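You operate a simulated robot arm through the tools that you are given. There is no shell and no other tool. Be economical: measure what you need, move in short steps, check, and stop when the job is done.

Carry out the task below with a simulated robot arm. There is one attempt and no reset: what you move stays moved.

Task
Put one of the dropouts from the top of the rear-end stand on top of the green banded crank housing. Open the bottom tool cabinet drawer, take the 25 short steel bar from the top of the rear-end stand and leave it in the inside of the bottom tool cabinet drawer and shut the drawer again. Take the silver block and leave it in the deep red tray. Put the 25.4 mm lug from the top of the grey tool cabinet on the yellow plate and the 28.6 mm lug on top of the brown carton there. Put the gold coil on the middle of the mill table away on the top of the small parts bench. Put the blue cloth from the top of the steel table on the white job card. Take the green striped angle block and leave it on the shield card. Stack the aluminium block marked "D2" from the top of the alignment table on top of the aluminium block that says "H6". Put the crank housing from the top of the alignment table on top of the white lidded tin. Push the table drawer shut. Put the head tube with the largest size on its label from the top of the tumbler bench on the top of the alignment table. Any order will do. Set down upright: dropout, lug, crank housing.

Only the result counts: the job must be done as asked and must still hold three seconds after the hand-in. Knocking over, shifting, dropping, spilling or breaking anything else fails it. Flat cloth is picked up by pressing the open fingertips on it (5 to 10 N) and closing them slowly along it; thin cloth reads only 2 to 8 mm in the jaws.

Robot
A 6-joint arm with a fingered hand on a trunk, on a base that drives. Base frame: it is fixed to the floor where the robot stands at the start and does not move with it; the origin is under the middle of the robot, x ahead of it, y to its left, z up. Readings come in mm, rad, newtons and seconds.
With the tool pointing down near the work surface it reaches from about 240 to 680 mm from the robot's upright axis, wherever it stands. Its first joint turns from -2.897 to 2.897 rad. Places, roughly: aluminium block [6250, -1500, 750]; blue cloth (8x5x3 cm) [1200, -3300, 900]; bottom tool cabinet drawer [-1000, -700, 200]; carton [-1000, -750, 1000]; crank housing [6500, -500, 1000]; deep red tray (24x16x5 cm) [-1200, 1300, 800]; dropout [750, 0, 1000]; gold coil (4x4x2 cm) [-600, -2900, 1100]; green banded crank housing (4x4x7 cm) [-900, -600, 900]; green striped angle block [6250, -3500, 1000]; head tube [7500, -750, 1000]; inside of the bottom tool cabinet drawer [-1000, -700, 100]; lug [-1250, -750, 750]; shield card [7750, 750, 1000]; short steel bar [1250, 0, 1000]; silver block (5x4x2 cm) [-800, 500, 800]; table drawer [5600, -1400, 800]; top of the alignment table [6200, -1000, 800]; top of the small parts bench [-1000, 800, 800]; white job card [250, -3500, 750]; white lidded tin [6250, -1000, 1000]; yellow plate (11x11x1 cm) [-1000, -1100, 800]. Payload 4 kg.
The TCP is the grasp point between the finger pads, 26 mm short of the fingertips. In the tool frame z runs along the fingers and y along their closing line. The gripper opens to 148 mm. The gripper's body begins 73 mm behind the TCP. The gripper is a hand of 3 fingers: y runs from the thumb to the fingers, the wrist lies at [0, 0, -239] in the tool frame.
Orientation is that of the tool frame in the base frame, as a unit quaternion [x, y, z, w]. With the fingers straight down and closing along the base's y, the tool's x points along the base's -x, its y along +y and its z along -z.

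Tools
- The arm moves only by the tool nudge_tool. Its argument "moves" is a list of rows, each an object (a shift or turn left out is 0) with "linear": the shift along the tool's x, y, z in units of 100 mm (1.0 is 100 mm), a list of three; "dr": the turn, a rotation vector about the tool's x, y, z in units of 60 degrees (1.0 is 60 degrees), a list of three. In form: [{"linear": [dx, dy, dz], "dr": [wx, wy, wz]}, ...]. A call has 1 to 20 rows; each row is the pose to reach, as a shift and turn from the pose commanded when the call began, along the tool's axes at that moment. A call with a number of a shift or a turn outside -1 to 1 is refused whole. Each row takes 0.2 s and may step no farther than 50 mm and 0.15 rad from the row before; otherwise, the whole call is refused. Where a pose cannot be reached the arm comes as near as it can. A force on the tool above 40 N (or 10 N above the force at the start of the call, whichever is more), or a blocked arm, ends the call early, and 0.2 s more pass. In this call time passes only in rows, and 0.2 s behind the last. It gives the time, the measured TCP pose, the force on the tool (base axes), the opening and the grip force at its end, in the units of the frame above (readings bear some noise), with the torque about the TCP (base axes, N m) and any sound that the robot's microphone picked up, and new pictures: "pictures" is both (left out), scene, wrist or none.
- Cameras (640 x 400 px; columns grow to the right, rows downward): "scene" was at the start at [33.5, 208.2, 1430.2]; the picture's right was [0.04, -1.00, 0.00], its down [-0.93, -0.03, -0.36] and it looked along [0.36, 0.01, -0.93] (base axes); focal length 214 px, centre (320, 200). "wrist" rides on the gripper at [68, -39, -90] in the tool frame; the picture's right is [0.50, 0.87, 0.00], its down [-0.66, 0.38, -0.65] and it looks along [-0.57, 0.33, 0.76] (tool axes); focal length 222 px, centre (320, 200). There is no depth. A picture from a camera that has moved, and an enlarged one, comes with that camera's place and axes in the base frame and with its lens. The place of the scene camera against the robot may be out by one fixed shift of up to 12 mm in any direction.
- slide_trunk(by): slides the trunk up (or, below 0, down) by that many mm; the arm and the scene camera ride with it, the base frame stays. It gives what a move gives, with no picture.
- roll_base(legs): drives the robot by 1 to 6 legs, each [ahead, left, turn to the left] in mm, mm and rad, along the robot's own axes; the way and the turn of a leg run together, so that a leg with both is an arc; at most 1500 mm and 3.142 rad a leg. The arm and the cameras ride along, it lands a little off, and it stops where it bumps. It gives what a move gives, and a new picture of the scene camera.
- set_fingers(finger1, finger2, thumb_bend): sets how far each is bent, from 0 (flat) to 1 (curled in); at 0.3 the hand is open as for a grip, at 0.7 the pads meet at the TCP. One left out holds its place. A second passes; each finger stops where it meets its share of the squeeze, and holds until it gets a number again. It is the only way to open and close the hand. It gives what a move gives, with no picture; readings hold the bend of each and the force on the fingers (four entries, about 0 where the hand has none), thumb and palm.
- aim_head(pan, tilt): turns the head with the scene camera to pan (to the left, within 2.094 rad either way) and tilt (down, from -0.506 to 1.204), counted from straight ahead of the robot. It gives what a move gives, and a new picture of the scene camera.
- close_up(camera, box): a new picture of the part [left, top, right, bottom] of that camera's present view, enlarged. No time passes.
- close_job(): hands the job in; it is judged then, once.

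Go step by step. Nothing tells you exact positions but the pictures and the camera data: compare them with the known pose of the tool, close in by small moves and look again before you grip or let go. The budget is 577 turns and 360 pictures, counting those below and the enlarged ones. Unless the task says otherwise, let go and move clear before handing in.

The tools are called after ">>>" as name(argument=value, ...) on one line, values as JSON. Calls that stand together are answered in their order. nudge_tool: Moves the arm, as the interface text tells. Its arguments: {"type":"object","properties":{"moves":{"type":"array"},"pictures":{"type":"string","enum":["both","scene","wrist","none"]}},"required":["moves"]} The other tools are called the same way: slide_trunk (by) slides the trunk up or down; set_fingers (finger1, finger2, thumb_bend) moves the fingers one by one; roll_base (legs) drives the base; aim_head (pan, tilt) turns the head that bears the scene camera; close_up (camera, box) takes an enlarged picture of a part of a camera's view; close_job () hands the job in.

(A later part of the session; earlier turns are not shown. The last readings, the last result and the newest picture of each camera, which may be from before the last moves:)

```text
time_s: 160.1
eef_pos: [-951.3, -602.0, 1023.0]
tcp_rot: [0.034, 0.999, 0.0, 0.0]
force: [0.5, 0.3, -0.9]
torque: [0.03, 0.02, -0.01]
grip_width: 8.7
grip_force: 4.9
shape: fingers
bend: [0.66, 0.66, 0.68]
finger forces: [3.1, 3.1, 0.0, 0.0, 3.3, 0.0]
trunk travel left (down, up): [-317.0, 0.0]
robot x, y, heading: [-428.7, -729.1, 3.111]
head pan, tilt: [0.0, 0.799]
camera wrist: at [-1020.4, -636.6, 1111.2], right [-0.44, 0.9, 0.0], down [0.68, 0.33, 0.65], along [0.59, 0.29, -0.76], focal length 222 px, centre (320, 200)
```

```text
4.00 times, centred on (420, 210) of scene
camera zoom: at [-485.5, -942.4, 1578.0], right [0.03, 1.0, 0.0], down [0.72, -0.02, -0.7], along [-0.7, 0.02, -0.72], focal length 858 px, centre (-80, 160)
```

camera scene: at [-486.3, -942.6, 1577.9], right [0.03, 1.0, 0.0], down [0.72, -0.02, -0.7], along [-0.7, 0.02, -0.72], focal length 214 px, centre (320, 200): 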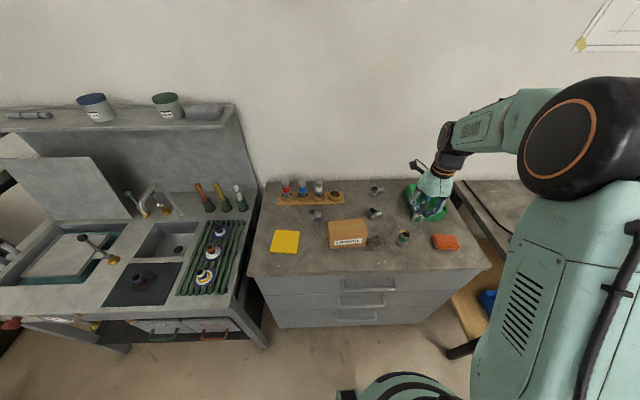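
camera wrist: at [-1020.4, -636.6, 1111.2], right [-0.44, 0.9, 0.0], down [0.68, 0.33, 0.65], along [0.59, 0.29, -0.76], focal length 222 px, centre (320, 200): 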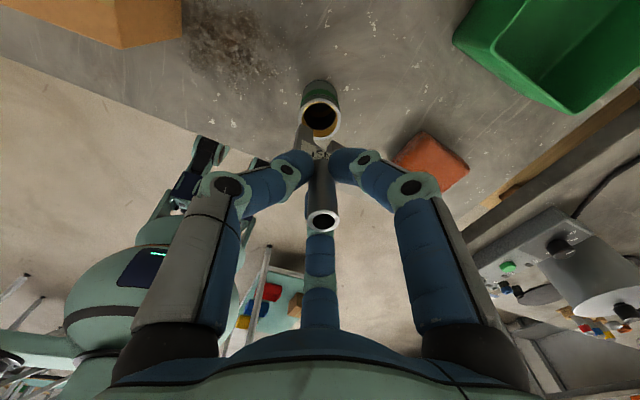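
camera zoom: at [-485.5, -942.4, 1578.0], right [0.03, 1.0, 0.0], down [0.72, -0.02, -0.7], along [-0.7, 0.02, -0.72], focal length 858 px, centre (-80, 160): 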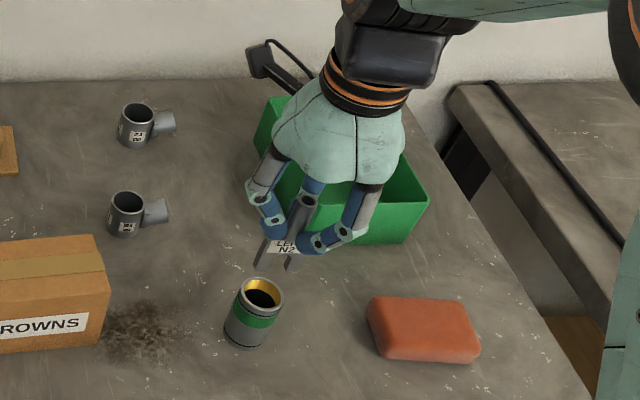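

Alignment looks right. Lower gently till contact.

>>> nudge_tool(moves=[{"linear": [0.0, 0, 0.15]}, {"linear": [0.0, 0, 0.28]}], pictures="wrist")

>>> close_up(camera="scene", box=[370, 200, 440, 250])

```text
time_s: 160.7
eef_pos: [-949.6, -601.7, 994.2]
tcp_rot: [0.034, 0.999, 0.0, 0.0]
force: [-0.2, 0.2, -0.5]
torque: [0.01, 0.0, 0.01]
grip_width: 8.6
grip_force: 4.2
shape: fingers
bend: [0.66, 0.66, 0.68]
finger forces: [3.2, 3.1, 0.1, 0.0, 3.5, 0.0]
trunk travel left (down, up): [-317.0, 0.0]
robot x, y, heading: [-434.9, -729.4, 3.11]
head pan, tilt: [0.0, 0.799]
camera wrist: at [-1019.5, -636.7, 1082.9], right [-0.44, 0.9, 0.0], down [0.68, 0.33, 0.65], along [0.59, 0.29, -0.76], focal length 222 px, centre (320, 200)
```

wrist: 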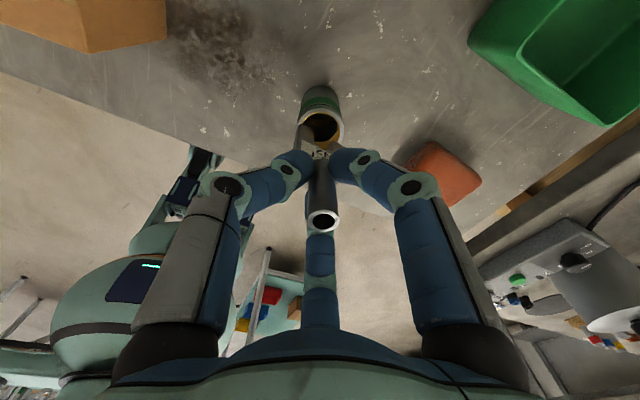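

```text
8.00 times, centred on (405, 225) of scene
camera zoom: at [-485.7, -942.6, 1577.9], right [0.03, 1.0, 0.0], down [0.72, -0.02, -0.7], along [-0.7, 0.02, -0.72], focal length 1716 px, centre (-360, 0)
```

zoom: 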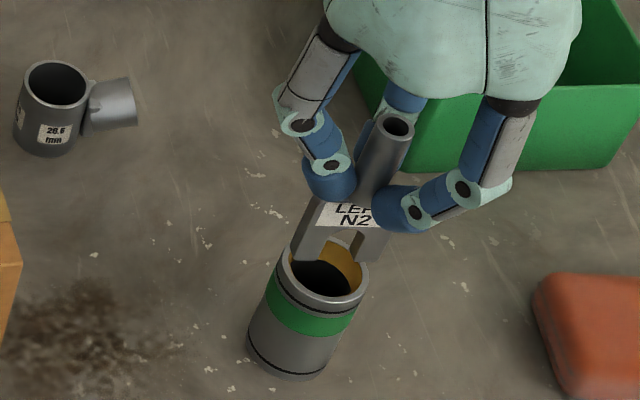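

>>> nudge_tool(moves=[{"linear": [0.0, 0, 0.07]}], pictures="none")

>>> close_up(camera="scene", box=[390, 220, 422, 250])

>>> close_up(camera="wrist", box=[280, 80, 360, 180])

```text
time_s: 161.1
eef_pos: [-950.4, -602.2, 987.2]
tcp_rot: [0.034, 0.999, 0.001, 0.0]
force: [-0.5, -0.5, -1.2]
torque: [-0.01, 0.0, 0.04]
grip_width: 8.8
grip_force: 4.6
shape: fingers
bend: [0.66, 0.66, 0.68]
finger forces: [3.2, 3.1, 0.0, 0.0, 3.4, 0.0]
trunk travel left (down, up): [-317.0, 0.0]
robot x, y, heading: [-432.1, -730.4, 3.112]
head pan, tilt: [0.0, 0.799]
```

```text
13.33 times, centred on (406, 235) of scene
camera zoom: at [-485.8, -942.6, 1577.9], right [0.03, 1.0, 0.0], down [0.72, -0.02, -0.7], along [-0.7, 0.02, -0.72], focal length 2860 px, centre (-827, -267)
```

zoom: 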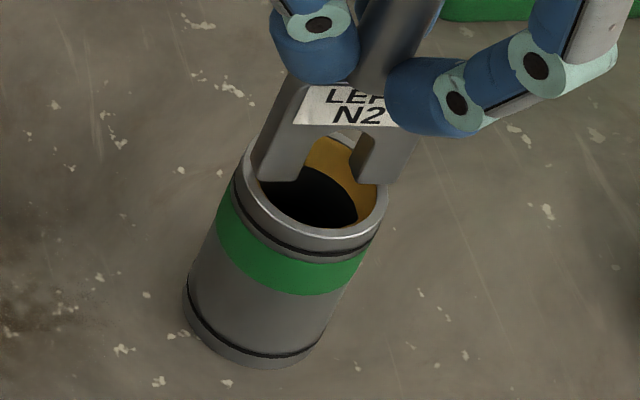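

```text
4.00 times, centred on (320, 130) of wrist
camera zoom: at [-1019.6, -636.6, 1076.2], right [-0.44, 0.9, 0.0], down [0.68, 0.33, 0.65], along [0.59, 0.29, -0.76], focal length 888 px, centre (320, 480)
```

zoom: 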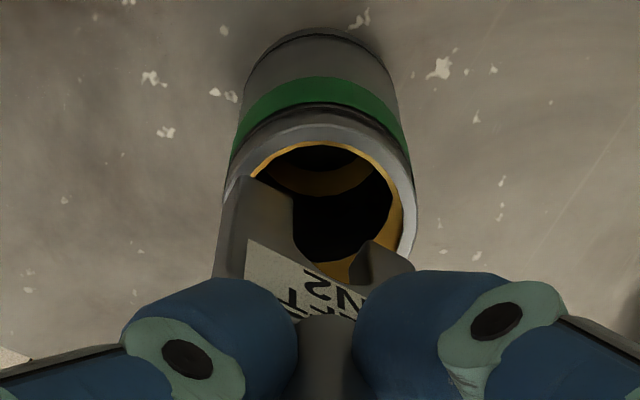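

>>> nudge_tool(moves=[{"linear": [-0.012, -0.017, 0.02]}, {"linear": [-0.012, -0.017, 0.04]}], pictures="none")

>>> close_up(camera="scene", box=[390, 220, 422, 250])

```text
time_s: 161.7
eef_pos: [-948.4, -603.7, 983.5]
tcp_rot: [0.034, 0.999, 0.0, 0.0]
force: [0.2, 0.6, 1.5]
torque: [0.0, 0.02, 0.0]
grip_width: 8.4
grip_force: 4.5
shape: fingers
bend: [0.66, 0.66, 0.68]
finger forces: [3.2, 3.3, 0.0, 0.1, 3.6, 0.0]
trunk travel left (down, up): [-317.0, 0.0]
robot x, y, heading: [-434.2, -731.2, 3.109]
head pan, tilt: [0.0, 0.799]
```

```text
13.33 times, centred on (406, 235) of scene
camera zoom: at [-485.5, -942.7, 1578.0], right [0.03, 1.0, 0.0], down [0.72, -0.02, -0.7], along [-0.7, 0.02, -0.72], focal length 2860 px, centre (-827, -267)
```

zoom: 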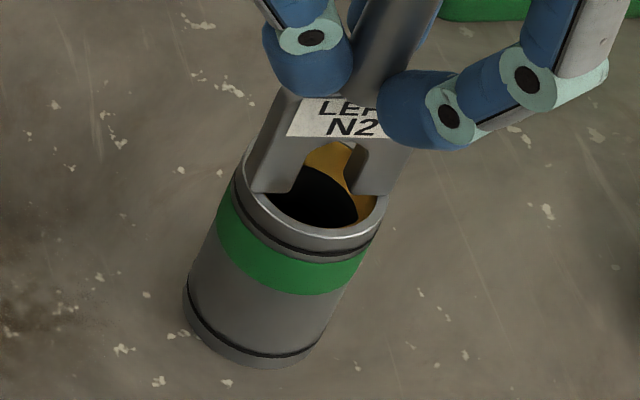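

Both legs rest on the rim symmetrically. Open the hand.

>>> set_fingers(finger1=0.6, finger2=0.6, thumb_bend=0.6)

>>> set_fingers(finger1=0.5, finger2=0.5, thumb_bend=0.5)

>>> close_up(camera="scene", box=[380, 205, 430, 255])

```text
time_s: 162.7
eef_pos: [-949.0, -605.5, 984.7]
tcp_rot: [0.035, 0.999, 0.001, -0.001]
force: [0.3, -2.1, 15.4]
torque: [-0.45, 0.07, 0.03]
grip_width: 27.5
grip_force: 7.9
shape: fingers
bend: [0.6, 0.6, 0.6]
finger forces: [0.0, 0.0, 0.1, 0.1, 15.6, 0.1]
trunk travel left (down, up): [-317.0, 0.0]
robot x, y, heading: [-431.8, -731.8, 3.11]
head pan, tilt: [0.0, 0.799]
```

```text
time_s: 163.7
eef_pos: [-949.0, -603.6, 983.3]
tcp_rot: [0.034, 0.999, -0.001, 0.0]
force: [0.2, 0.4, 0.4]
torque: [-0.02, -0.01, -0.01]
grip_width: 61.7
grip_force: 0.1
shape: fingers
bend: [0.5, 0.5, 0.5]
finger forces: [0.0, 0.0, 0.0, 0.0, 0.0, 0.0]
trunk travel left (down, up): [-317.0, 0.0]
robot x, y, heading: [-430.3, -727.2, 3.112]
head pan, tilt: [0.0, 0.799]
```

```text
8.00 times, centred on (405, 230) of scene
camera zoom: at [-485.5, -942.7, 1577.9], right [0.03, 1.0, 0.0], down [0.72, -0.02, -0.7], along [-0.7, 0.02, -0.72], focal length 1716 px, centre (-360, -40)
```

zoom: 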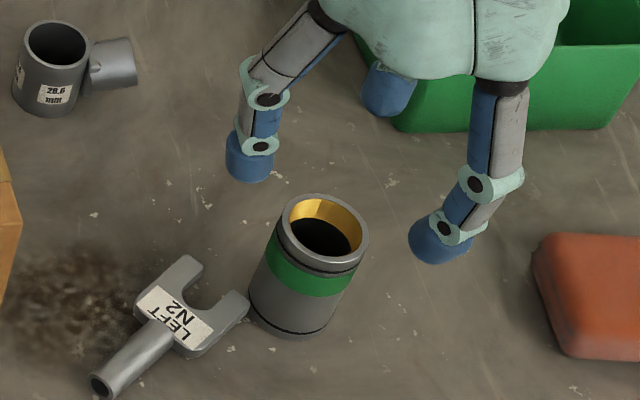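

The dropout toppled as the opening thumb's tip extended down onto it; it now lies flat on the cabinet beside the housing. I'll raise the hand and look at it to pick it up again.

>>> nudge_tool(moves=[{"linear": [0, 0, -0.4]}, {"linear": [-0.2, -0.3, -0.7]}, {"linear": [-0.3, -0.5, -1.0]}], pictures="both")

```text
time_s: 164.5
eef_pos: [-920.1, -657.7, 1084.0]
tcp_rot: [0.034, 0.999, 0.001, 0.0]
force: [-0.2, 0.1, 0.9]
torque: [0.0, 0.0, 0.02]
grip_width: 61.9
grip_force: 0.0
shape: fingers
bend: [0.5, 0.5, 0.5]
finger forces: [0.0, 0.0, 0.0, 0.1, 0.0, 0.0]
trunk travel left (down, up): [-317.0, 0.0]
robot x, y, heading: [-430.0, -732.2, 3.11]
head pan, tilt: [0.0, 0.799]
camera scene: at [-485.0, -942.8, 1577.9], right [0.03, 1.0, 0.0], down [0.72, -0.02, -0.7], along [-0.7, 0.02, -0.72], focal length 214 px, centre (320, 200)
camera wrist: at [-989.8, -692.2, 1172.4], right [-0.44, 0.9, 0.0], down [0.68, 0.33, 0.65], along [0.59, 0.29, -0.76], focal length 222 px, centre (320, 200)
```

scene: 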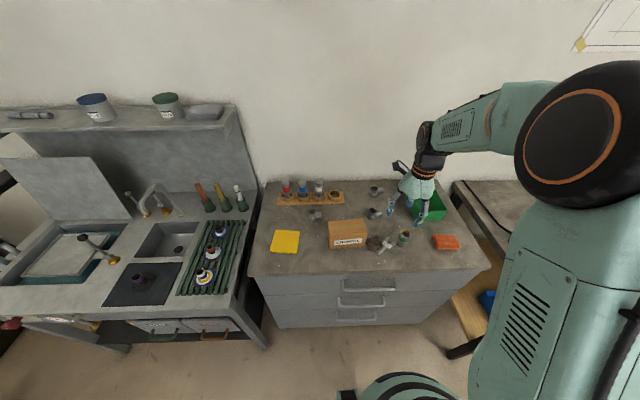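
wrist: 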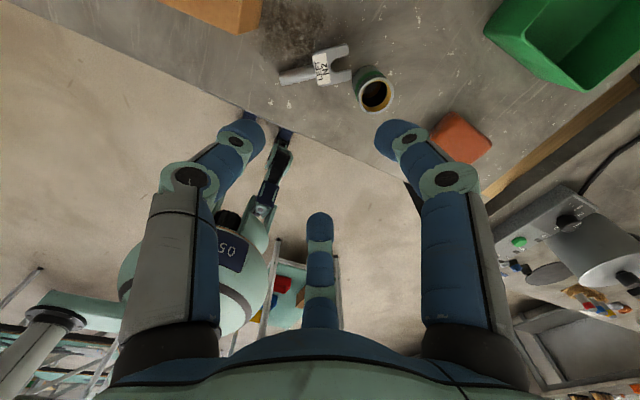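

>>> close_up(camera="wrist", box=[260, 30, 420, 130])

>>> close_up(camera="scene", box=[360, 215, 440, 265])

```text
4.00 times, centred on (340, 80) of wrist
camera zoom: at [-989.8, -692.2, 1172.4], right [-0.44, 0.9, 0.0], down [0.68, 0.33, 0.65], along [0.59, 0.29, -0.76], focal length 888 px, centre (240, 680)
```

zoom: 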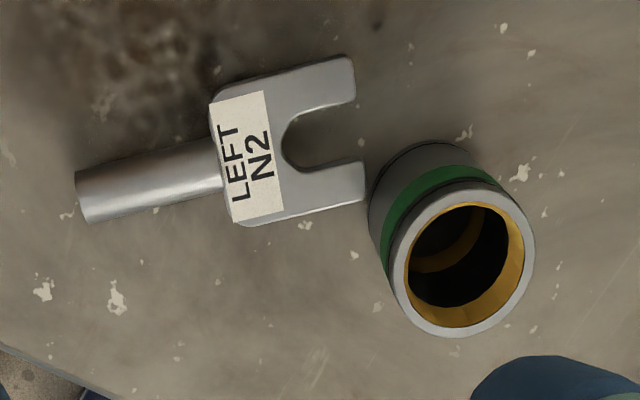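

```text
8.00 times, centred on (400, 240) of scene
camera zoom: at [-485.0, -942.8, 1577.9], right [0.03, 1.0, 0.0], down [0.72, -0.02, -0.7], along [-0.7, 0.02, -0.72], focal length 1716 px, centre (-320, -120)
```

zoom: 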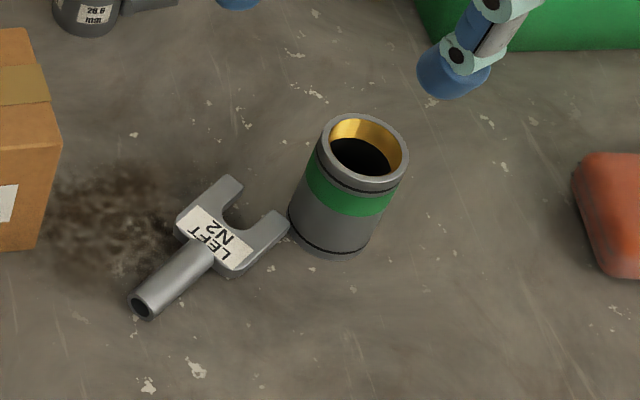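

The dropout lies with its stem pointing (0.61,-0.79). I'll grip the stem with the thumb on its end and the fingers at its sides, so I can tilt it upright afterwards. First turn and move above it.

>>> nudge_tool(moves=[{"linear": [0, 0, 0.1], "dr": [0, 0, -0.14]}, {"linear": [0, -0.1, 0.2], "dr": [0, 0, -0.28]}, {"linear": [-0.05, -0.2, 0.4], "dr": [0, 0, -0.42]}, {"linear": [-0.09, -0.33, 0.7], "dr": [0, 0, -0.56]}, {"linear": [-0.09, -0.33, 1.0], "dr": [0, 0, -0.69]}], pictures="wrist")

```text
time_s: 165.7
eef_pos: [-915.9, -689.4, 984.6]
tcp_rot: [-0.323, 0.947, 0.0, 0.0]
force: [-0.2, 0.0, -0.5]
torque: [-0.02, -0.02, 0.02]
grip_width: 61.7
grip_force: 0.1
shape: fingers
bend: [0.5, 0.5, 0.5]
finger forces: [0.0, 0.0, 0.0, 0.1, 0.0, 0.0]
trunk travel left (down, up): [-317.0, 0.0]
robot x, y, heading: [-433.8, -730.3, 3.109]
head pan, tilt: [0.0, 0.799]
camera wrist: at [-943.9, -761.9, 1073.0], right [-0.93, 0.38, 0.0], down [0.29, 0.7, 0.65], along [0.25, 0.6, -0.76], focal length 222 px, centre (320, 200)
```

wrist: 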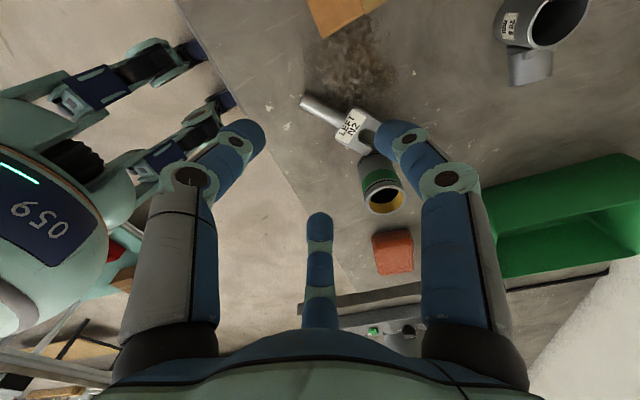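

>>> nudge_tool(moves=[{"linear": [0, -0.04, 0.4]}, {"linear": [0, -0.04, 0.8]}, {"linear": [0, -0.04, 1.0]}], pictures="wrist")

>>> set_fingers(finger1=0.55, finger2=0.55, thumb_bend=0.52)

```text
time_s: 166.5
eef_pos: [-913.5, -691.4, 884.4]
tcp_rot: [-0.323, 0.947, -0.001, 0.0]
force: [-1.0, -0.4, 0.3]
torque: [0.02, 0.02, -0.01]
grip_width: 62.1
grip_force: 0.0
shape: fingers
bend: [0.5, 0.5, 0.5]
finger forces: [0.0, 0.0, 0.1, 0.1, 0.0, 0.1]
trunk travel left (down, up): [-317.0, 0.0]
robot x, y, heading: [-433.3, -728.5, 3.108]
head pan, tilt: [0.0, 0.799]
camera wrist: at [-941.9, -764.1, 972.1], right [-0.92, 0.38, 0.0], down [0.29, 0.7, 0.65], along [0.25, 0.6, -0.76], focal length 222 px, centre (320, 200)
```

wrist: 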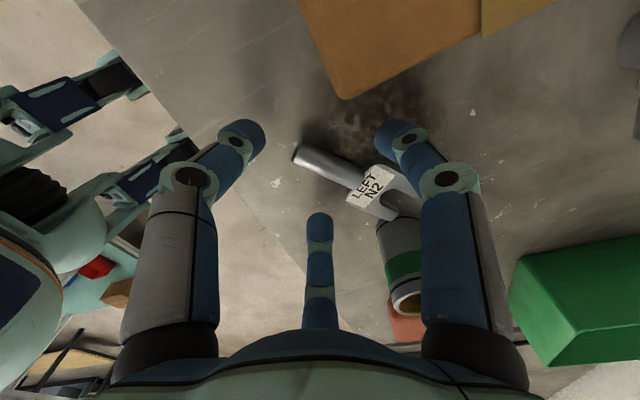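

```text
time_s: 167.5
eef_pos: [-913.3, -691.5, 884.3]
tcp_rot: [-0.321, 0.947, -0.001, 0.0]
force: [-0.1, 0.2, 1.1]
torque: [-0.04, 0.0, 0.0]
grip_width: 51.3
grip_force: 0.1
shape: fingers
bend: [0.55, 0.55, 0.52]
finger forces: [0.1, 0.0, 0.1, 0.1, 0.0, 0.0]
trunk travel left (down, up): [-317.0, 0.0]
robot x, y, heading: [-433.8, -731.9, 3.112]
head pan, tilt: [0.0, 0.799]
```

>>> nudge_tool(moves=[{"linear": [-0.03, 0, 0.08], "dr": [0, 0, 0.05]}, {"linear": [-0.03, 0, 0.13], "dr": [0, 0, 0.05]}], pictures="wrist")

```text
time_s: 168.1
eef_pos: [-910.4, -690.3, 873.7]
tcp_rot: [-0.297, 0.955, 0.001, -0.004]
force: [2.4, 1.3, 33.0]
torque: [-0.47, -0.79, 0.11]
grip_width: 51.0
grip_force: 16.3
shape: fingers
bend: [0.55, 0.55, 0.52]
finger forces: [1.2, 9.5, 0.0, 0.1, 21.6, 0.1]
trunk travel left (down, up): [-317.0, 0.0]
robot x, y, heading: [-434.1, -729.8, 3.116]
head pan, tilt: [0.0, 0.799]
camera wrist: at [-942.8, -760.3, 962.6], right [-0.9, 0.43, 0.01], down [0.33, 0.68, 0.65], along [0.28, 0.59, -0.76], focal length 222 px, centre (320, 200)
```

wrist: 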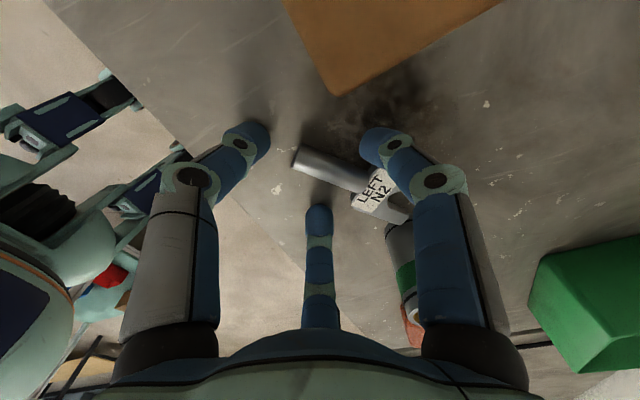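

Fingertips press on the cabinet; rise 5 mm and close around the stem.

>>> nudge_tool(moves=[{"linear": [0, 0, -0.05]}], pictures="none")

>>> set_fingers(finger1=0.62, finger2=0.62, thumb_bend=0.58)

>>> close_up(camera="wrist", box=[200, 80, 440, 230])

```text
time_s: 168.5
eef_pos: [-908.9, -690.9, 874.1]
tcp_rot: [-0.297, 0.955, -0.001, 0.001]
force: [0.1, -0.2, 0.0]
torque: [0.01, 0.01, 0.03]
grip_width: 50.8
grip_force: 0.1
shape: fingers
bend: [0.55, 0.55, 0.52]
finger forces: [0.0, 0.1, 0.1, 0.0, 0.0, 0.0]
trunk travel left (down, up): [-317.0, 0.0]
robot x, y, heading: [-431.5, -732.6, 3.112]
head pan, tilt: [0.0, 0.799]
```

```text
time_s: 169.5
eef_pos: [-909.6, -690.7, 875.5]
tcp_rot: [-0.298, 0.955, 0.0, 0.0]
force: [-0.2, -0.6, 0.5]
torque: [-0.02, 0.04, -0.03]
grip_width: 32.2
grip_force: 0.0
shape: fingers
bend: [0.62, 0.62, 0.57]
finger forces: [0.0, 0.0, 0.0, 0.0, 0.0, 0.0]
trunk travel left (down, up): [-317.0, 0.0]
robot x, y, heading: [-436.4, -731.4, 3.108]
head pan, tilt: [0.0, 0.799]
```

```text
2.67 times, centred on (320, 155) of wrist
camera zoom: at [-942.8, -761.1, 964.7], right [-0.9, 0.43, 0.0], down [0.33, 0.68, 0.65], along [0.28, 0.59, -0.76], focal length 592 px, centre (320, 320)
```

zoom: 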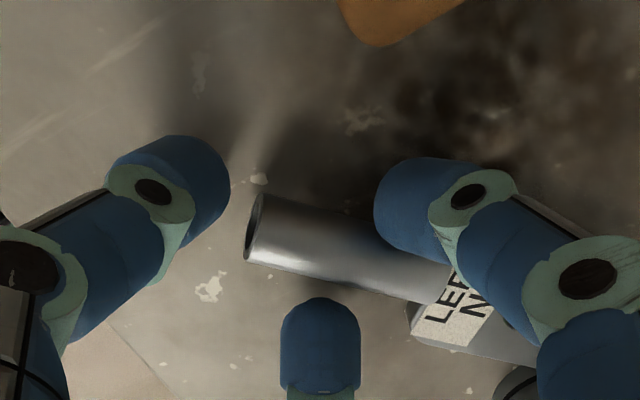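

>>> set_fingers(finger1=0.69, finger2=0.69, thumb_bend=0.66)

>>> close_up(camera="wrist", box=[200, 80, 440, 230])

```text
time_s: 170.5
eef_pos: [-909.8, -691.2, 876.3]
tcp_rot: [-0.297, 0.955, 0.0, 0.0]
force: [0.6, -0.4, 2.0]
torque: [0.03, 0.0, -0.02]
grip_width: 16.3
grip_force: 5.6
shape: fingers
bend: [0.66, 0.66, 0.63]
finger forces: [2.4, 3.5, 0.0, 0.0, 4.0, 0.0]
trunk travel left (down, up): [-317.0, 0.0]
robot x, y, heading: [-433.1, -731.0, 3.111]
head pan, tilt: [0.0, 0.799]
```

```text
2.67 times, centred on (320, 155) of wrist
camera zoom: at [-942.7, -761.2, 964.7], right [-0.9, 0.43, 0.0], down [0.33, 0.68, 0.65], along [0.28, 0.59, -0.76], focal length 592 px, centre (320, 320)
```

zoom: 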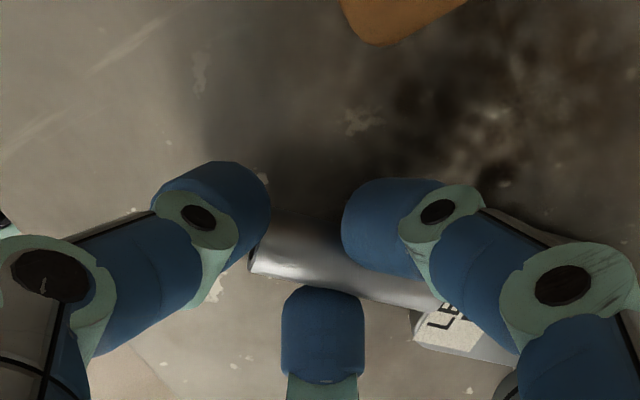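

>>> set_fingers(finger1=0.74, finger2=0.74, thumb_bend=0.71)

>>> nudge_tool(moves=[{"linear": [0, 0, -0.15]}, {"linear": [0, 0, -0.4]}], pictures="wrist")

```text
time_s: 171.5
eef_pos: [-909.8, -690.0, 875.5]
tcp_rot: [-0.297, 0.955, 0.001, 0.0]
force: [0.1, -0.9, -0.2]
torque: [0.03, 0.03, 0.0]
grip_width: 9.4
grip_force: 10.6
shape: fingers
bend: [0.71, 0.64, 0.65]
finger forces: [5.9, 7.9, 0.1, 0.0, 7.4, 0.0]
trunk travel left (down, up): [-317.0, 0.0]
robot x, y, heading: [-431.0, -730.5, 3.109]
head pan, tilt: [0.0, 0.799]
```

```text
time_s: 172.1
eef_pos: [-908.1, -690.5, 916.9]
tcp_rot: [-0.297, 0.955, 0.0, 0.0]
force: [0.5, -0.4, 0.4]
torque: [0.04, 0.01, 0.01]
grip_width: 0.2
grip_force: 0.0
shape: fingers
bend: [0.73, 0.73, 0.69]
finger forces: [0.0, 0.0, 0.1, 0.0, 0.0, 0.0]
trunk travel left (down, up): [-317.0, 0.0]
robot x, y, heading: [-435.4, -734.3, 3.115]
head pan, tilt: [0.0, 0.799]
camera wrist: at [-941.4, -761.8, 1005.9], right [-0.9, 0.43, 0.0], down [0.33, 0.68, 0.65], along [0.28, 0.59, -0.76], focal length 222 px, centre (320, 200)
```

wrist: 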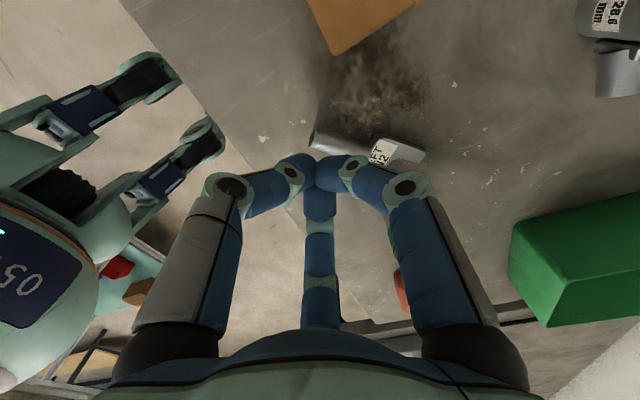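

The grip slipped off since the tips curl upward. I'll re-open partway and grip lower.

>>> set_fingers(finger1=0.62, finger2=0.62, thumb_bend=0.57)

>>> close_up(camera="wrist", box=[200, 60, 480, 240])

```text
time_s: 173.1
eef_pos: [-909.3, -691.2, 916.8]
tcp_rot: [-0.296, 0.955, 0.0, 0.001]
force: [0.0, 0.1, 0.2]
torque: [-0.02, -0.02, 0.02]
grip_width: 32.7
grip_force: 0.1
shape: fingers
bend: [0.62, 0.62, 0.56]
finger forces: [0.1, 0.0, 0.1, 0.0, 0.1, 0.1]
trunk travel left (down, up): [-317.0, 0.0]
robot x, y, heading: [-430.8, -730.3, 3.114]
head pan, tilt: [0.0, 0.799]
```

```text
2.22 times, centred on (340, 150) of wrist
camera zoom: at [-941.7, -761.7, 1005.6], right [-0.9, 0.43, 0.0], down [0.33, 0.68, 0.65], along [0.28, 0.59, -0.76], focal length 494 px, centre (276, 311)
```

zoom: 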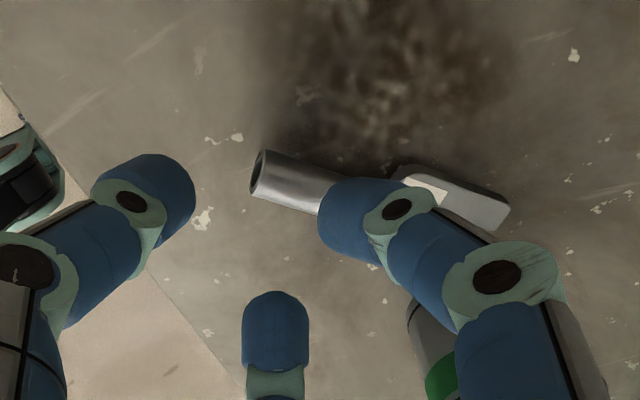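

>>> close_up(camera="scene", box=[360, 210, 440, 260])

```text
8.00 times, centred on (400, 235) of scene
camera zoom: at [-485.5, -942.7, 1577.9], right [0.03, 1.0, 0.0], down [0.72, -0.02, -0.7], along [-0.7, 0.02, -0.72], focal length 1716 px, centre (-320, -80)
```

zoom: 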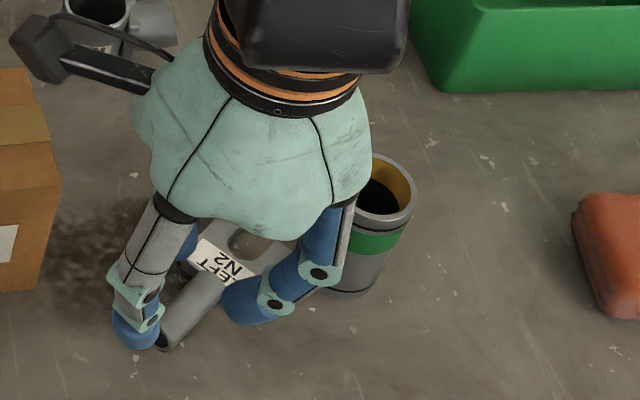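

>>> nudge_tool(moves=[{"linear": [0.047, 0.077, 0.0], "dr": [0, 0, -0.1]}, {"linear": [0.047, 0.077, 0.2], "dr": [0, 0, -0.19]}], pictures="wrist")

```text
time_s: 173.7
eef_pos: [-919.6, -687.8, 895.8]
tcp_rot: [-0.391, 0.92, 0.0, -0.001]
force: [-0.3, 0.2, 0.1]
torque: [-0.02, -0.01, 0.0]
grip_width: 32.7
grip_force: 0.1
shape: fingers
bend: [0.62, 0.62, 0.56]
finger forces: [0.0, 0.1, 0.0, 0.0, 0.0, 0.0]
trunk travel left (down, up): [-317.0, 0.0]
robot x, y, heading: [-428.0, -730.5, 3.115]
head pan, tilt: [0.0, 0.799]
camera wrist: at [-937.1, -763.4, 984.6], right [-0.97, 0.24, 0.0], down [0.18, 0.73, 0.65], along [0.16, 0.63, -0.76], focal length 222 px, centre (320, 200)
```

wrist: 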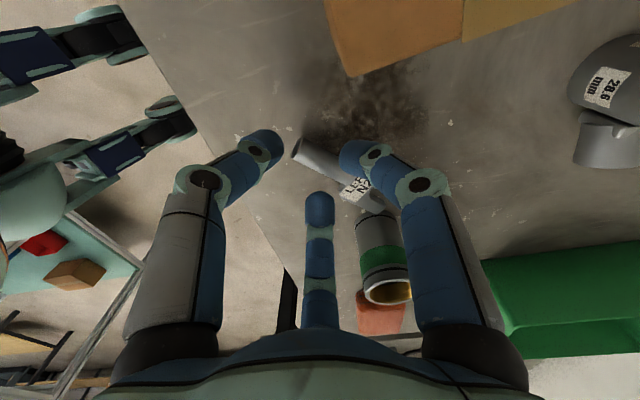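

>>> close_up(camera="wrist", box=[270, 110, 430, 230])

```text
3.33 times, centred on (350, 170) of wrist
camera zoom: at [-937.1, -763.4, 984.6], right [-0.97, 0.24, 0.0], down [0.18, 0.73, 0.65], along [0.16, 0.63, -0.76], focal length 740 px, centre (220, 300)
```

zoom: 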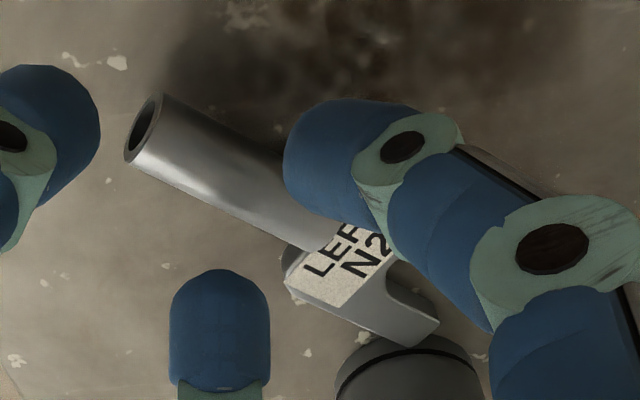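

>>> nudge_tool(moves=[{"linear": [-0.026, 0, 0.1], "dr": [0, 0, 0.06]}, {"linear": [-0.026, 0, 0.2], "dr": [0, 0, 0.06]}], pictures="none")

>>> nudge_tool(moves=[{"linear": [0, 0, 0.04]}], pictures="wrist")

```text
time_s: 174.3
eef_pos: [-915.6, -685.8, 875.5]
tcp_rot: [-0.361, 0.933, 0.0, 0.0]
force: [-0.2, -0.6, -0.2]
torque: [-0.02, -0.02, -0.01]
grip_width: 33.0
grip_force: 0.1
shape: fingers
bend: [0.62, 0.62, 0.56]
finger forces: [0.0, 0.0, 0.0, 0.0, 0.0, 0.0]
trunk travel left (down, up): [-317.0, 0.0]
robot x, y, heading: [-430.2, -732.0, 3.117]
head pan, tilt: [0.0, 0.799]
```

```text
time_s: 174.7
eef_pos: [-916.3, -685.4, 874.0]
tcp_rot: [-0.361, 0.932, 0.001, -0.001]
force: [2.5, 0.1, 16.4]
torque: [-0.47, -0.52, 0.06]
grip_width: 33.2
grip_force: 8.0
shape: fingers
bend: [0.62, 0.62, 0.56]
finger forces: [0.0, 0.0, 0.0, 0.0, 16.7, 0.0]
trunk travel left (down, up): [-317.0, 0.0]
robot x, y, heading: [-431.0, -729.6, 3.107]
head pan, tilt: [0.0, 0.799]
camera wrist: at [-939.0, -758.8, 962.0], right [-0.95, 0.3, 0.0], down [0.23, 0.72, 0.65], along [0.2, 0.62, -0.76], focal length 222 px, centre (320, 200)
```

wrist: 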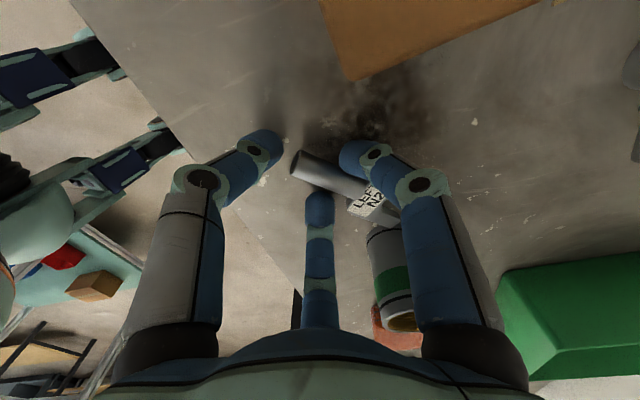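

>>> set_fingers(thumb_bend=0.62)

>>> nudge_tool(moves=[{"linear": [0, 0, 0.03]}], pictures="none")

```text
time_s: 175.7
eef_pos: [-916.9, -684.7, 871.7]
tcp_rot: [-0.361, 0.933, 0.0, 0.0]
force: [2.0, -1.4, 7.9]
torque: [-0.22, -0.2, 0.01]
grip_width: 24.6
grip_force: 3.5
shape: fingers
bend: [0.62, 0.62, 0.62]
finger forces: [0.0, 0.0, 0.0, 0.0, 7.8, 0.0]
trunk travel left (down, up): [-317.0, 0.0]
robot x, y, heading: [-428.2, -731.2, 3.114]
head pan, tilt: [0.0, 0.799]
```

```text
time_s: 176.1
eef_pos: [-916.3, -685.2, 870.7]
tcp_rot: [-0.361, 0.933, 0.002, -0.002]
force: [4.4, -3.0, 34.8]
torque: [-0.42, -0.6, 0.06]
grip_width: 24.4
grip_force: 17.7
shape: fingers
bend: [0.62, 0.62, 0.63]
finger forces: [3.5, 6.1, 0.1, 0.1, 25.3, 0.0]
trunk travel left (down, up): [-317.0, 0.0]
robot x, y, heading: [-431.7, -731.7, 3.112]
head pan, tilt: [0.0, 0.799]
```

>>> nudge_tool(moves=[{"linear": [0, 0, -0.025]}], pictures="none")

>>> set_fingers(finger1=0.69, finger2=0.69, thumb_bend=0.67)

>>> close_up(camera="wrist", box=[240, 100, 400, 220])

```text
time_s: 176.5
eef_pos: [-915.6, -684.4, 871.4]
tcp_rot: [-0.361, 0.933, 0.0, -0.001]
force: [0.4, -2.8, 21.6]
torque: [-0.33, -0.18, -0.05]
grip_width: 24.8
grip_force: 10.8
shape: fingers
bend: [0.62, 0.62, 0.63]
finger forces: [4.0, 3.0, 0.1, 0.0, 14.3, 0.0]
trunk travel left (down, up): [-317.0, 0.0]
robot x, y, heading: [-433.9, -728.8, 3.11]
head pan, tilt: [0.0, 0.799]
```

```text
time_s: 177.5
eef_pos: [-916.4, -685.1, 870.1]
tcp_rot: [-0.361, 0.933, 0.0, 0.0]
force: [-1.2, -0.2, -0.2]
torque: [-0.02, 0.02, 0.01]
grip_width: 12.2
grip_force: 3.7
shape: fingers
bend: [0.65, 0.66, 0.66]
finger forces: [2.8, 2.7, 0.0, 0.0, 2.3, 0.0]
trunk travel left (down, up): [-317.0, 0.0]
robot x, y, heading: [-427.6, -730.6, 3.116]
head pan, tilt: [0.0, 0.799]
```

```text
3.33 times, centred on (320, 160) of wrist
camera zoom: at [-939.1, -758.8, 959.5], right [-0.95, 0.3, 0.0], down [0.23, 0.72, 0.65], along [0.2, 0.62, -0.76], focal length 740 px, centre (320, 333)
```

zoom: 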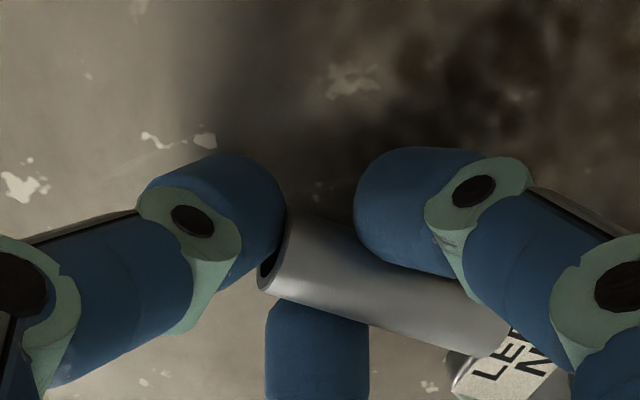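

>>> set_fingers(finger1=0.71, finger2=0.71, thumb_bend=0.7)

>>> nudge_tool(moves=[{"linear": [0, 0, -0.08]}, {"linear": [0, 0, -0.16]}, {"linear": [0, 0, -0.4]}], pictures="wrist")

```text
time_s: 178.5
eef_pos: [-916.5, -685.1, 871.7]
tcp_rot: [-0.361, 0.933, 0.0, 0.0]
force: [-0.3, -0.1, -0.5]
torque: [0.02, -0.01, -0.01]
grip_width: 11.2
grip_force: 6.6
shape: fingers
bend: [0.65, 0.66, 0.67]
finger forces: [4.4, 4.6, 0.0, 0.1, 4.6, 0.1]
trunk travel left (down, up): [-317.0, 0.0]
robot x, y, heading: [-433.4, -731.4, 3.113]
head pan, tilt: [0.0, 0.799]
```

```text
time_s: 179.3
eef_pos: [-916.3, -682.9, 910.8]
tcp_rot: [-0.361, 0.933, 0.0, 0.0]
force: [-1.0, -0.1, -0.9]
torque: [-0.01, 0.01, 0.08]
grip_width: 11.0
grip_force: 7.2
shape: fingers
bend: [0.65, 0.66, 0.67]
finger forces: [4.5, 4.3, 0.0, 0.0, 5.1, 0.1]
trunk travel left (down, up): [-317.0, 0.0]
robot x, y, heading: [-434.0, -730.5, 3.114]
head pan, tilt: [0.0, 0.799]
camera wrist: at [-939.2, -758.1, 1000.3], right [-0.95, 0.3, 0.0], down [0.23, 0.72, 0.65], along [0.2, 0.62, -0.76], focal length 222 px, centre (320, 200)
```

wrist: 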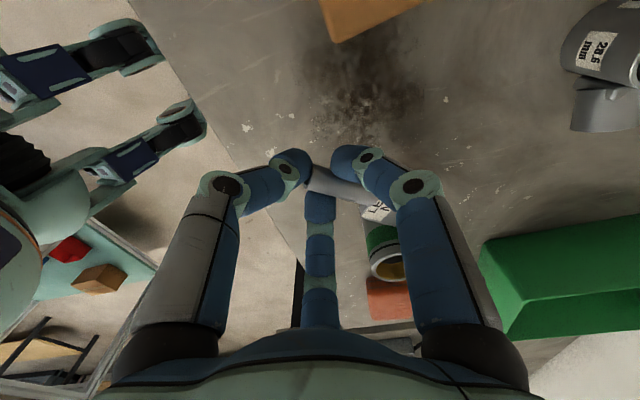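

Now held well. Lift and yaw clockwise so the stem points away from the robot.

>>> nudge_tool(moves=[{"linear": [0, 0, -0.4]}, {"linear": [0, 0, -0.8]}, {"linear": [0, 0, -1.0]}], pictures="none")

>>> nudge_tool(moves=[{"linear": [0, 0, -0.1], "dr": [0, 0, 0.13]}, {"linear": [0, 0, -0.2], "dr": [0, 0, 0.26]}, {"linear": [0, 0, -0.3], "dr": [0, 0, 0.39]}, {"linear": [0, 0, -0.4], "dr": [0, 0, 0.52]}, {"linear": [0, 0, -0.5], "dr": [0, 0, 0.65]}, {"linear": [0, 0, -0.5], "dr": [0, 0, 0.78]}, {"linear": [0, 0, -0.5], "dr": [0, 0, 0.91]}, {"linear": [0, 0, -0.5], "dr": [0, 0, 1.0]}], pictures="none")

```text
time_s: 180.1
eef_pos: [-916.0, -684.3, 1012.3]
tcp_rot: [-0.361, 0.933, 0.0, 0.0]
force: [0.9, 0.2, -0.1]
torque: [-0.02, -0.03, 0.01]
grip_width: 10.8
grip_force: 7.0
shape: fingers
bend: [0.65, 0.66, 0.67]
finger forces: [4.0, 4.6, 0.0, 0.1, 4.7, 0.1]
trunk travel left (down, up): [-317.0, 0.0]
robot x, y, heading: [-431.4, -728.4, 3.108]
head pan, tilt: [0.0, 0.799]
```

```text
time_s: 181.9
eef_pos: [-916.7, -685.1, 1060.9]
tcp_rot: [0.155, 0.988, 0.0, -0.001]
force: [-0.2, -0.3, -1.0]
torque: [-0.03, 0.02, 0.0]
grip_width: 10.6
grip_force: 6.4
shape: fingers
bend: [0.65, 0.66, 0.68]
finger forces: [4.0, 4.6, 0.0, 0.0, 4.6, 0.1]
trunk travel left (down, up): [-317.0, 0.0]
robot x, y, heading: [-434.0, -725.9, 3.113]
head pan, tilt: [0.0, 0.799]
```

>>> nudge_tool(moves=[{"dr": [0, 0, 0.14]}, {"dr": [0, 0, 0.28]}, {"dr": [0, 0, 0.42]}, {"dr": [0, 0, 0.56]}], pictures="none")

```text
time_s: 182.9
eef_pos: [-916.1, -684.9, 1061.0]
tcp_rot: [0.434, 0.901, -0.001, 0.0]
force: [-0.9, -0.2, -0.6]
torque: [0.01, 0.02, -0.01]
grip_width: 10.6
grip_force: 6.8
shape: fingers
bend: [0.65, 0.66, 0.68]
finger forces: [4.0, 4.6, 0.0, 0.0, 4.6, 0.0]
trunk travel left (down, up): [-317.0, 0.0]
robot x, y, heading: [-435.6, -731.3, 3.107]
head pan, tilt: [0.0, 0.799]
```

Stem now points ~219° (away from robot). Tilt the tool about its x so the stem comes upright.

>>> nudge_tool(moves=[{"dr": [0.14, 0, 0]}, {"dr": [0.28, 0, 0]}, {"dr": [0.42, 0, 0]}, {"dr": [0.56, 0, 0]}, {"dr": [0.7, 0, 0]}, {"dr": [0.84, 0, 0]}, {"dr": [0.98, 0, 0]}], pictures="scene")

```text
time_s: 184.5
eef_pos: [-917.1, -683.6, 1062.1]
tcp_rot: [0.377, 0.785, -0.443, -0.213]
force: [-0.2, 0.0, -0.7]
torque: [0.02, 0.01, 0.0]
grip_width: 10.5
grip_force: 5.6
shape: fingers
bend: [0.66, 0.66, 0.68]
finger forces: [3.7, 4.5, 0.1, 0.0, 3.9, 0.0]
trunk travel left (down, up): [-317.0, 0.0]
robot x, y, heading: [-433.6, -735.0, 3.11]
head pan, tilt: [0.0, 0.799]
camera scene: at [-485.9, -942.0, 1578.0], right [0.03, 1.0, 0.0], down [0.72, -0.02, -0.7], along [-0.7, 0.02, -0.72], focal length 214 px, centre (320, 200)
```

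scene: 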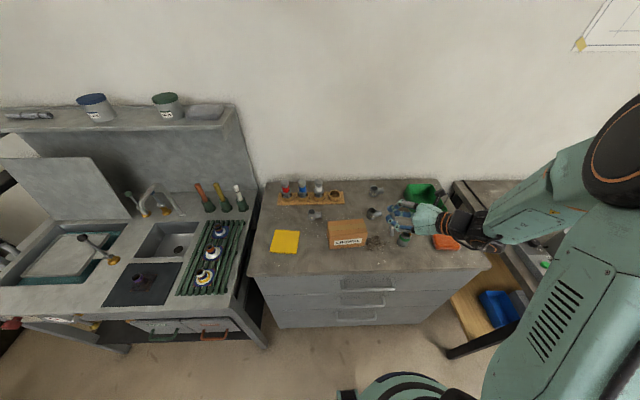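

>>> nudge_tool(moves=[{"dr": [0.13, 0, 0]}, {"dr": [0.26, 0, 0]}, {"dr": [0.39, 0, 0]}, {"dr": [0.515, 0, 0]}], pictures="wrist")

>>> close_up(camera="scene", box=[370, 180, 450, 260])

```text
time_s: 185.5
eef_pos: [-915.8, -683.0, 1060.9]
tcp_rot: [0.307, 0.638, -0.636, -0.306]
force: [0.0, -0.2, -1.1]
torque: [-0.01, -0.08, 0.01]
grip_width: 9.9
grip_force: 6.1
shape: fingers
bend: [0.66, 0.66, 0.68]
finger forces: [4.0, 4.5, 0.0, 0.0, 3.9, 0.1]
trunk travel left (down, up): [-317.0, 0.0]
robot x, y, heading: [-432.2, -729.9, 3.115]
head pan, tilt: [0.0, 0.799]
camera wrist: at [-887.7, -574.9, 1099.3], right [-0.31, 0.39, -0.87], down [0.92, -0.1, -0.38], along [-0.24, -0.91, -0.33], focal length 222 px, centre (320, 200)
```

wrist: 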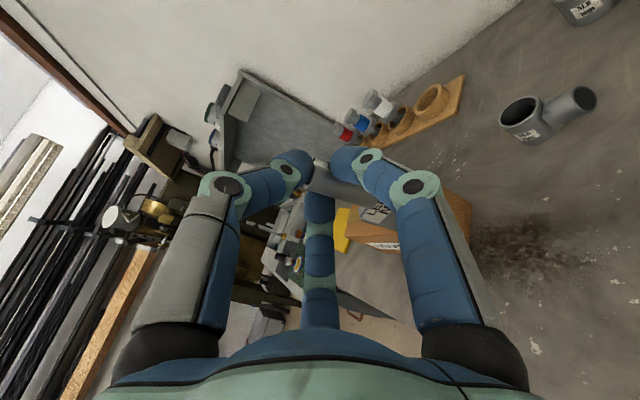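

```text
5.00 times, centred on (410, 220) of scene
camera zoom: at [-486.1, -942.3, 1578.0], right [0.03, 1.0, 0.0], down [0.72, -0.02, -0.7], along [-0.7, 0.02, -0.72], focal length 1072 px, centre (-130, 100)
```

zoom: 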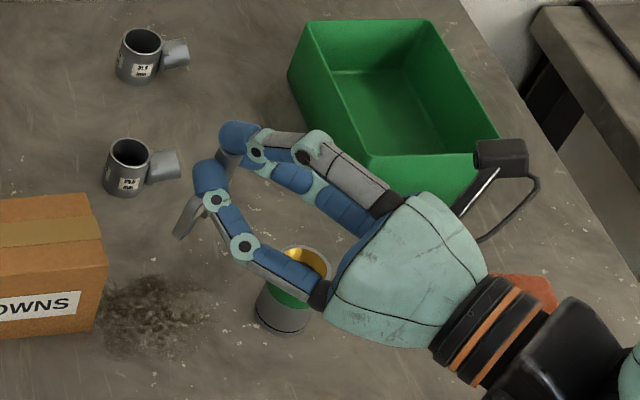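

>>> close_up(camera="wrist", box=[280, 130, 440, 250])

>>> close_up(camera="scene", box=[390, 200, 422, 232])

```text
3.33 times, centred on (360, 190) of wrist
camera zoom: at [-887.7, -574.9, 1099.3], right [-0.31, 0.39, -0.87], down [0.92, -0.1, -0.38], along [-0.24, -0.91, -0.33], focal length 740 px, centre (187, 233)
```

zoom: 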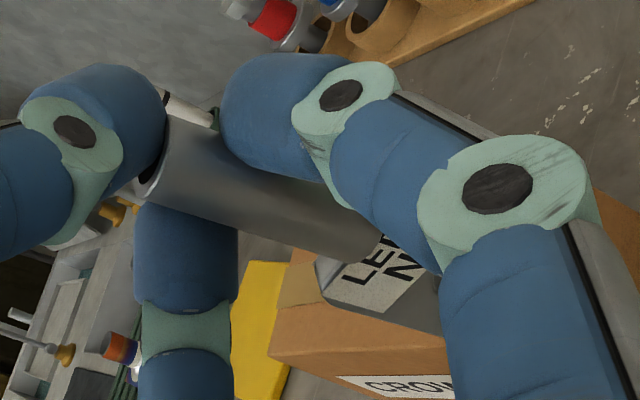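

```text
12.50 times, centred on (406, 216) of scene
camera zoom: at [-486.1, -942.3, 1578.0], right [0.03, 1.0, 0.0], down [0.72, -0.02, -0.7], along [-0.7, 0.02, -0.72], focal length 2681 px, centre (-755, 0)
```

zoom: 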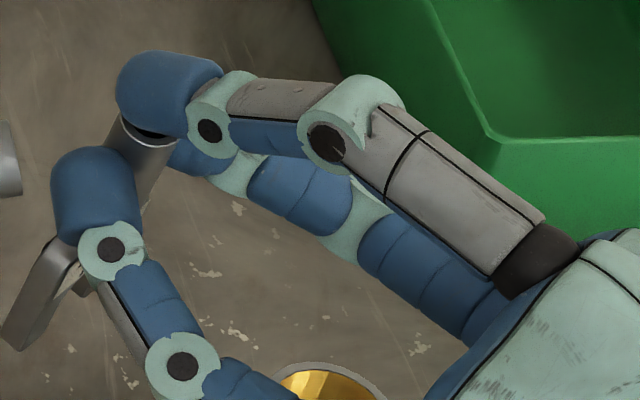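

The stem leans ~12° in the grip; correct the tilt and look again.

>>> nudge_tool(moves=[{"dr": [-0.1, 0, 0]}, {"dr": [-0.2, 0, 0]}], pictures="none")

>>> close_up(camera="wrist", box=[280, 130, 440, 250])

>>> close_up(camera="scene", box=[384, 196, 424, 236])

```text
time_s: 186.1
eef_pos: [-916.5, -683.0, 1061.2]
tcp_rot: [0.337, 0.702, -0.566, -0.272]
force: [0.5, -0.9, 0.1]
torque: [0.01, -0.01, 0.02]
grip_width: 10.0
grip_force: 6.1
shape: fingers
bend: [0.66, 0.66, 0.68]
finger forces: [3.9, 4.5, 0.0, 0.0, 3.7, 0.0]
trunk travel left (down, up): [-317.0, 0.0]
robot x, y, heading: [-431.2, -728.8, 3.11]
head pan, tilt: [0.0, 0.799]
```

```text
3.33 times, centred on (360, 190) of wrist
camera zoom: at [-895.7, -582.2, 1117.5], right [-0.17, 0.51, -0.85], down [0.97, -0.06, -0.23], along [-0.17, -0.86, -0.48], focal length 740 px, centre (187, 233)
```

zoom: 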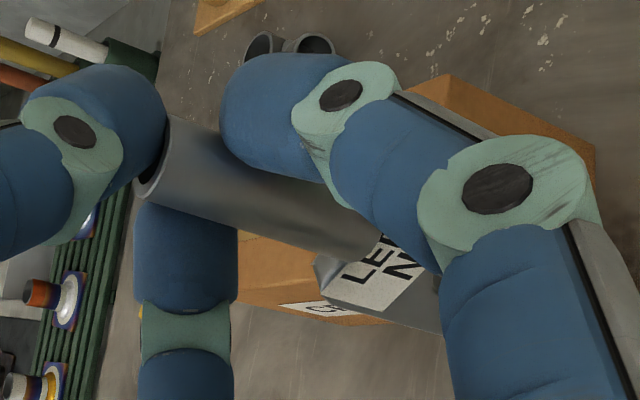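

```text
10.00 times, centred on (404, 216) of scene
camera zoom: at [-485.3, -943.1, 1577.9], right [0.03, 1.0, 0.0], down [0.72, -0.02, -0.7], along [-0.7, 0.02, -0.72], focal length 2145 px, centre (-520, 40)
```

zoom: 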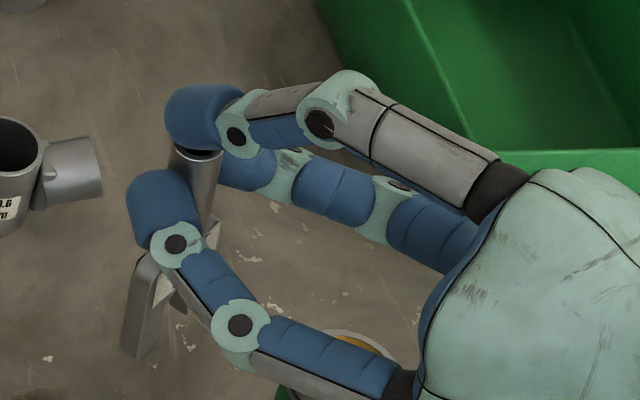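

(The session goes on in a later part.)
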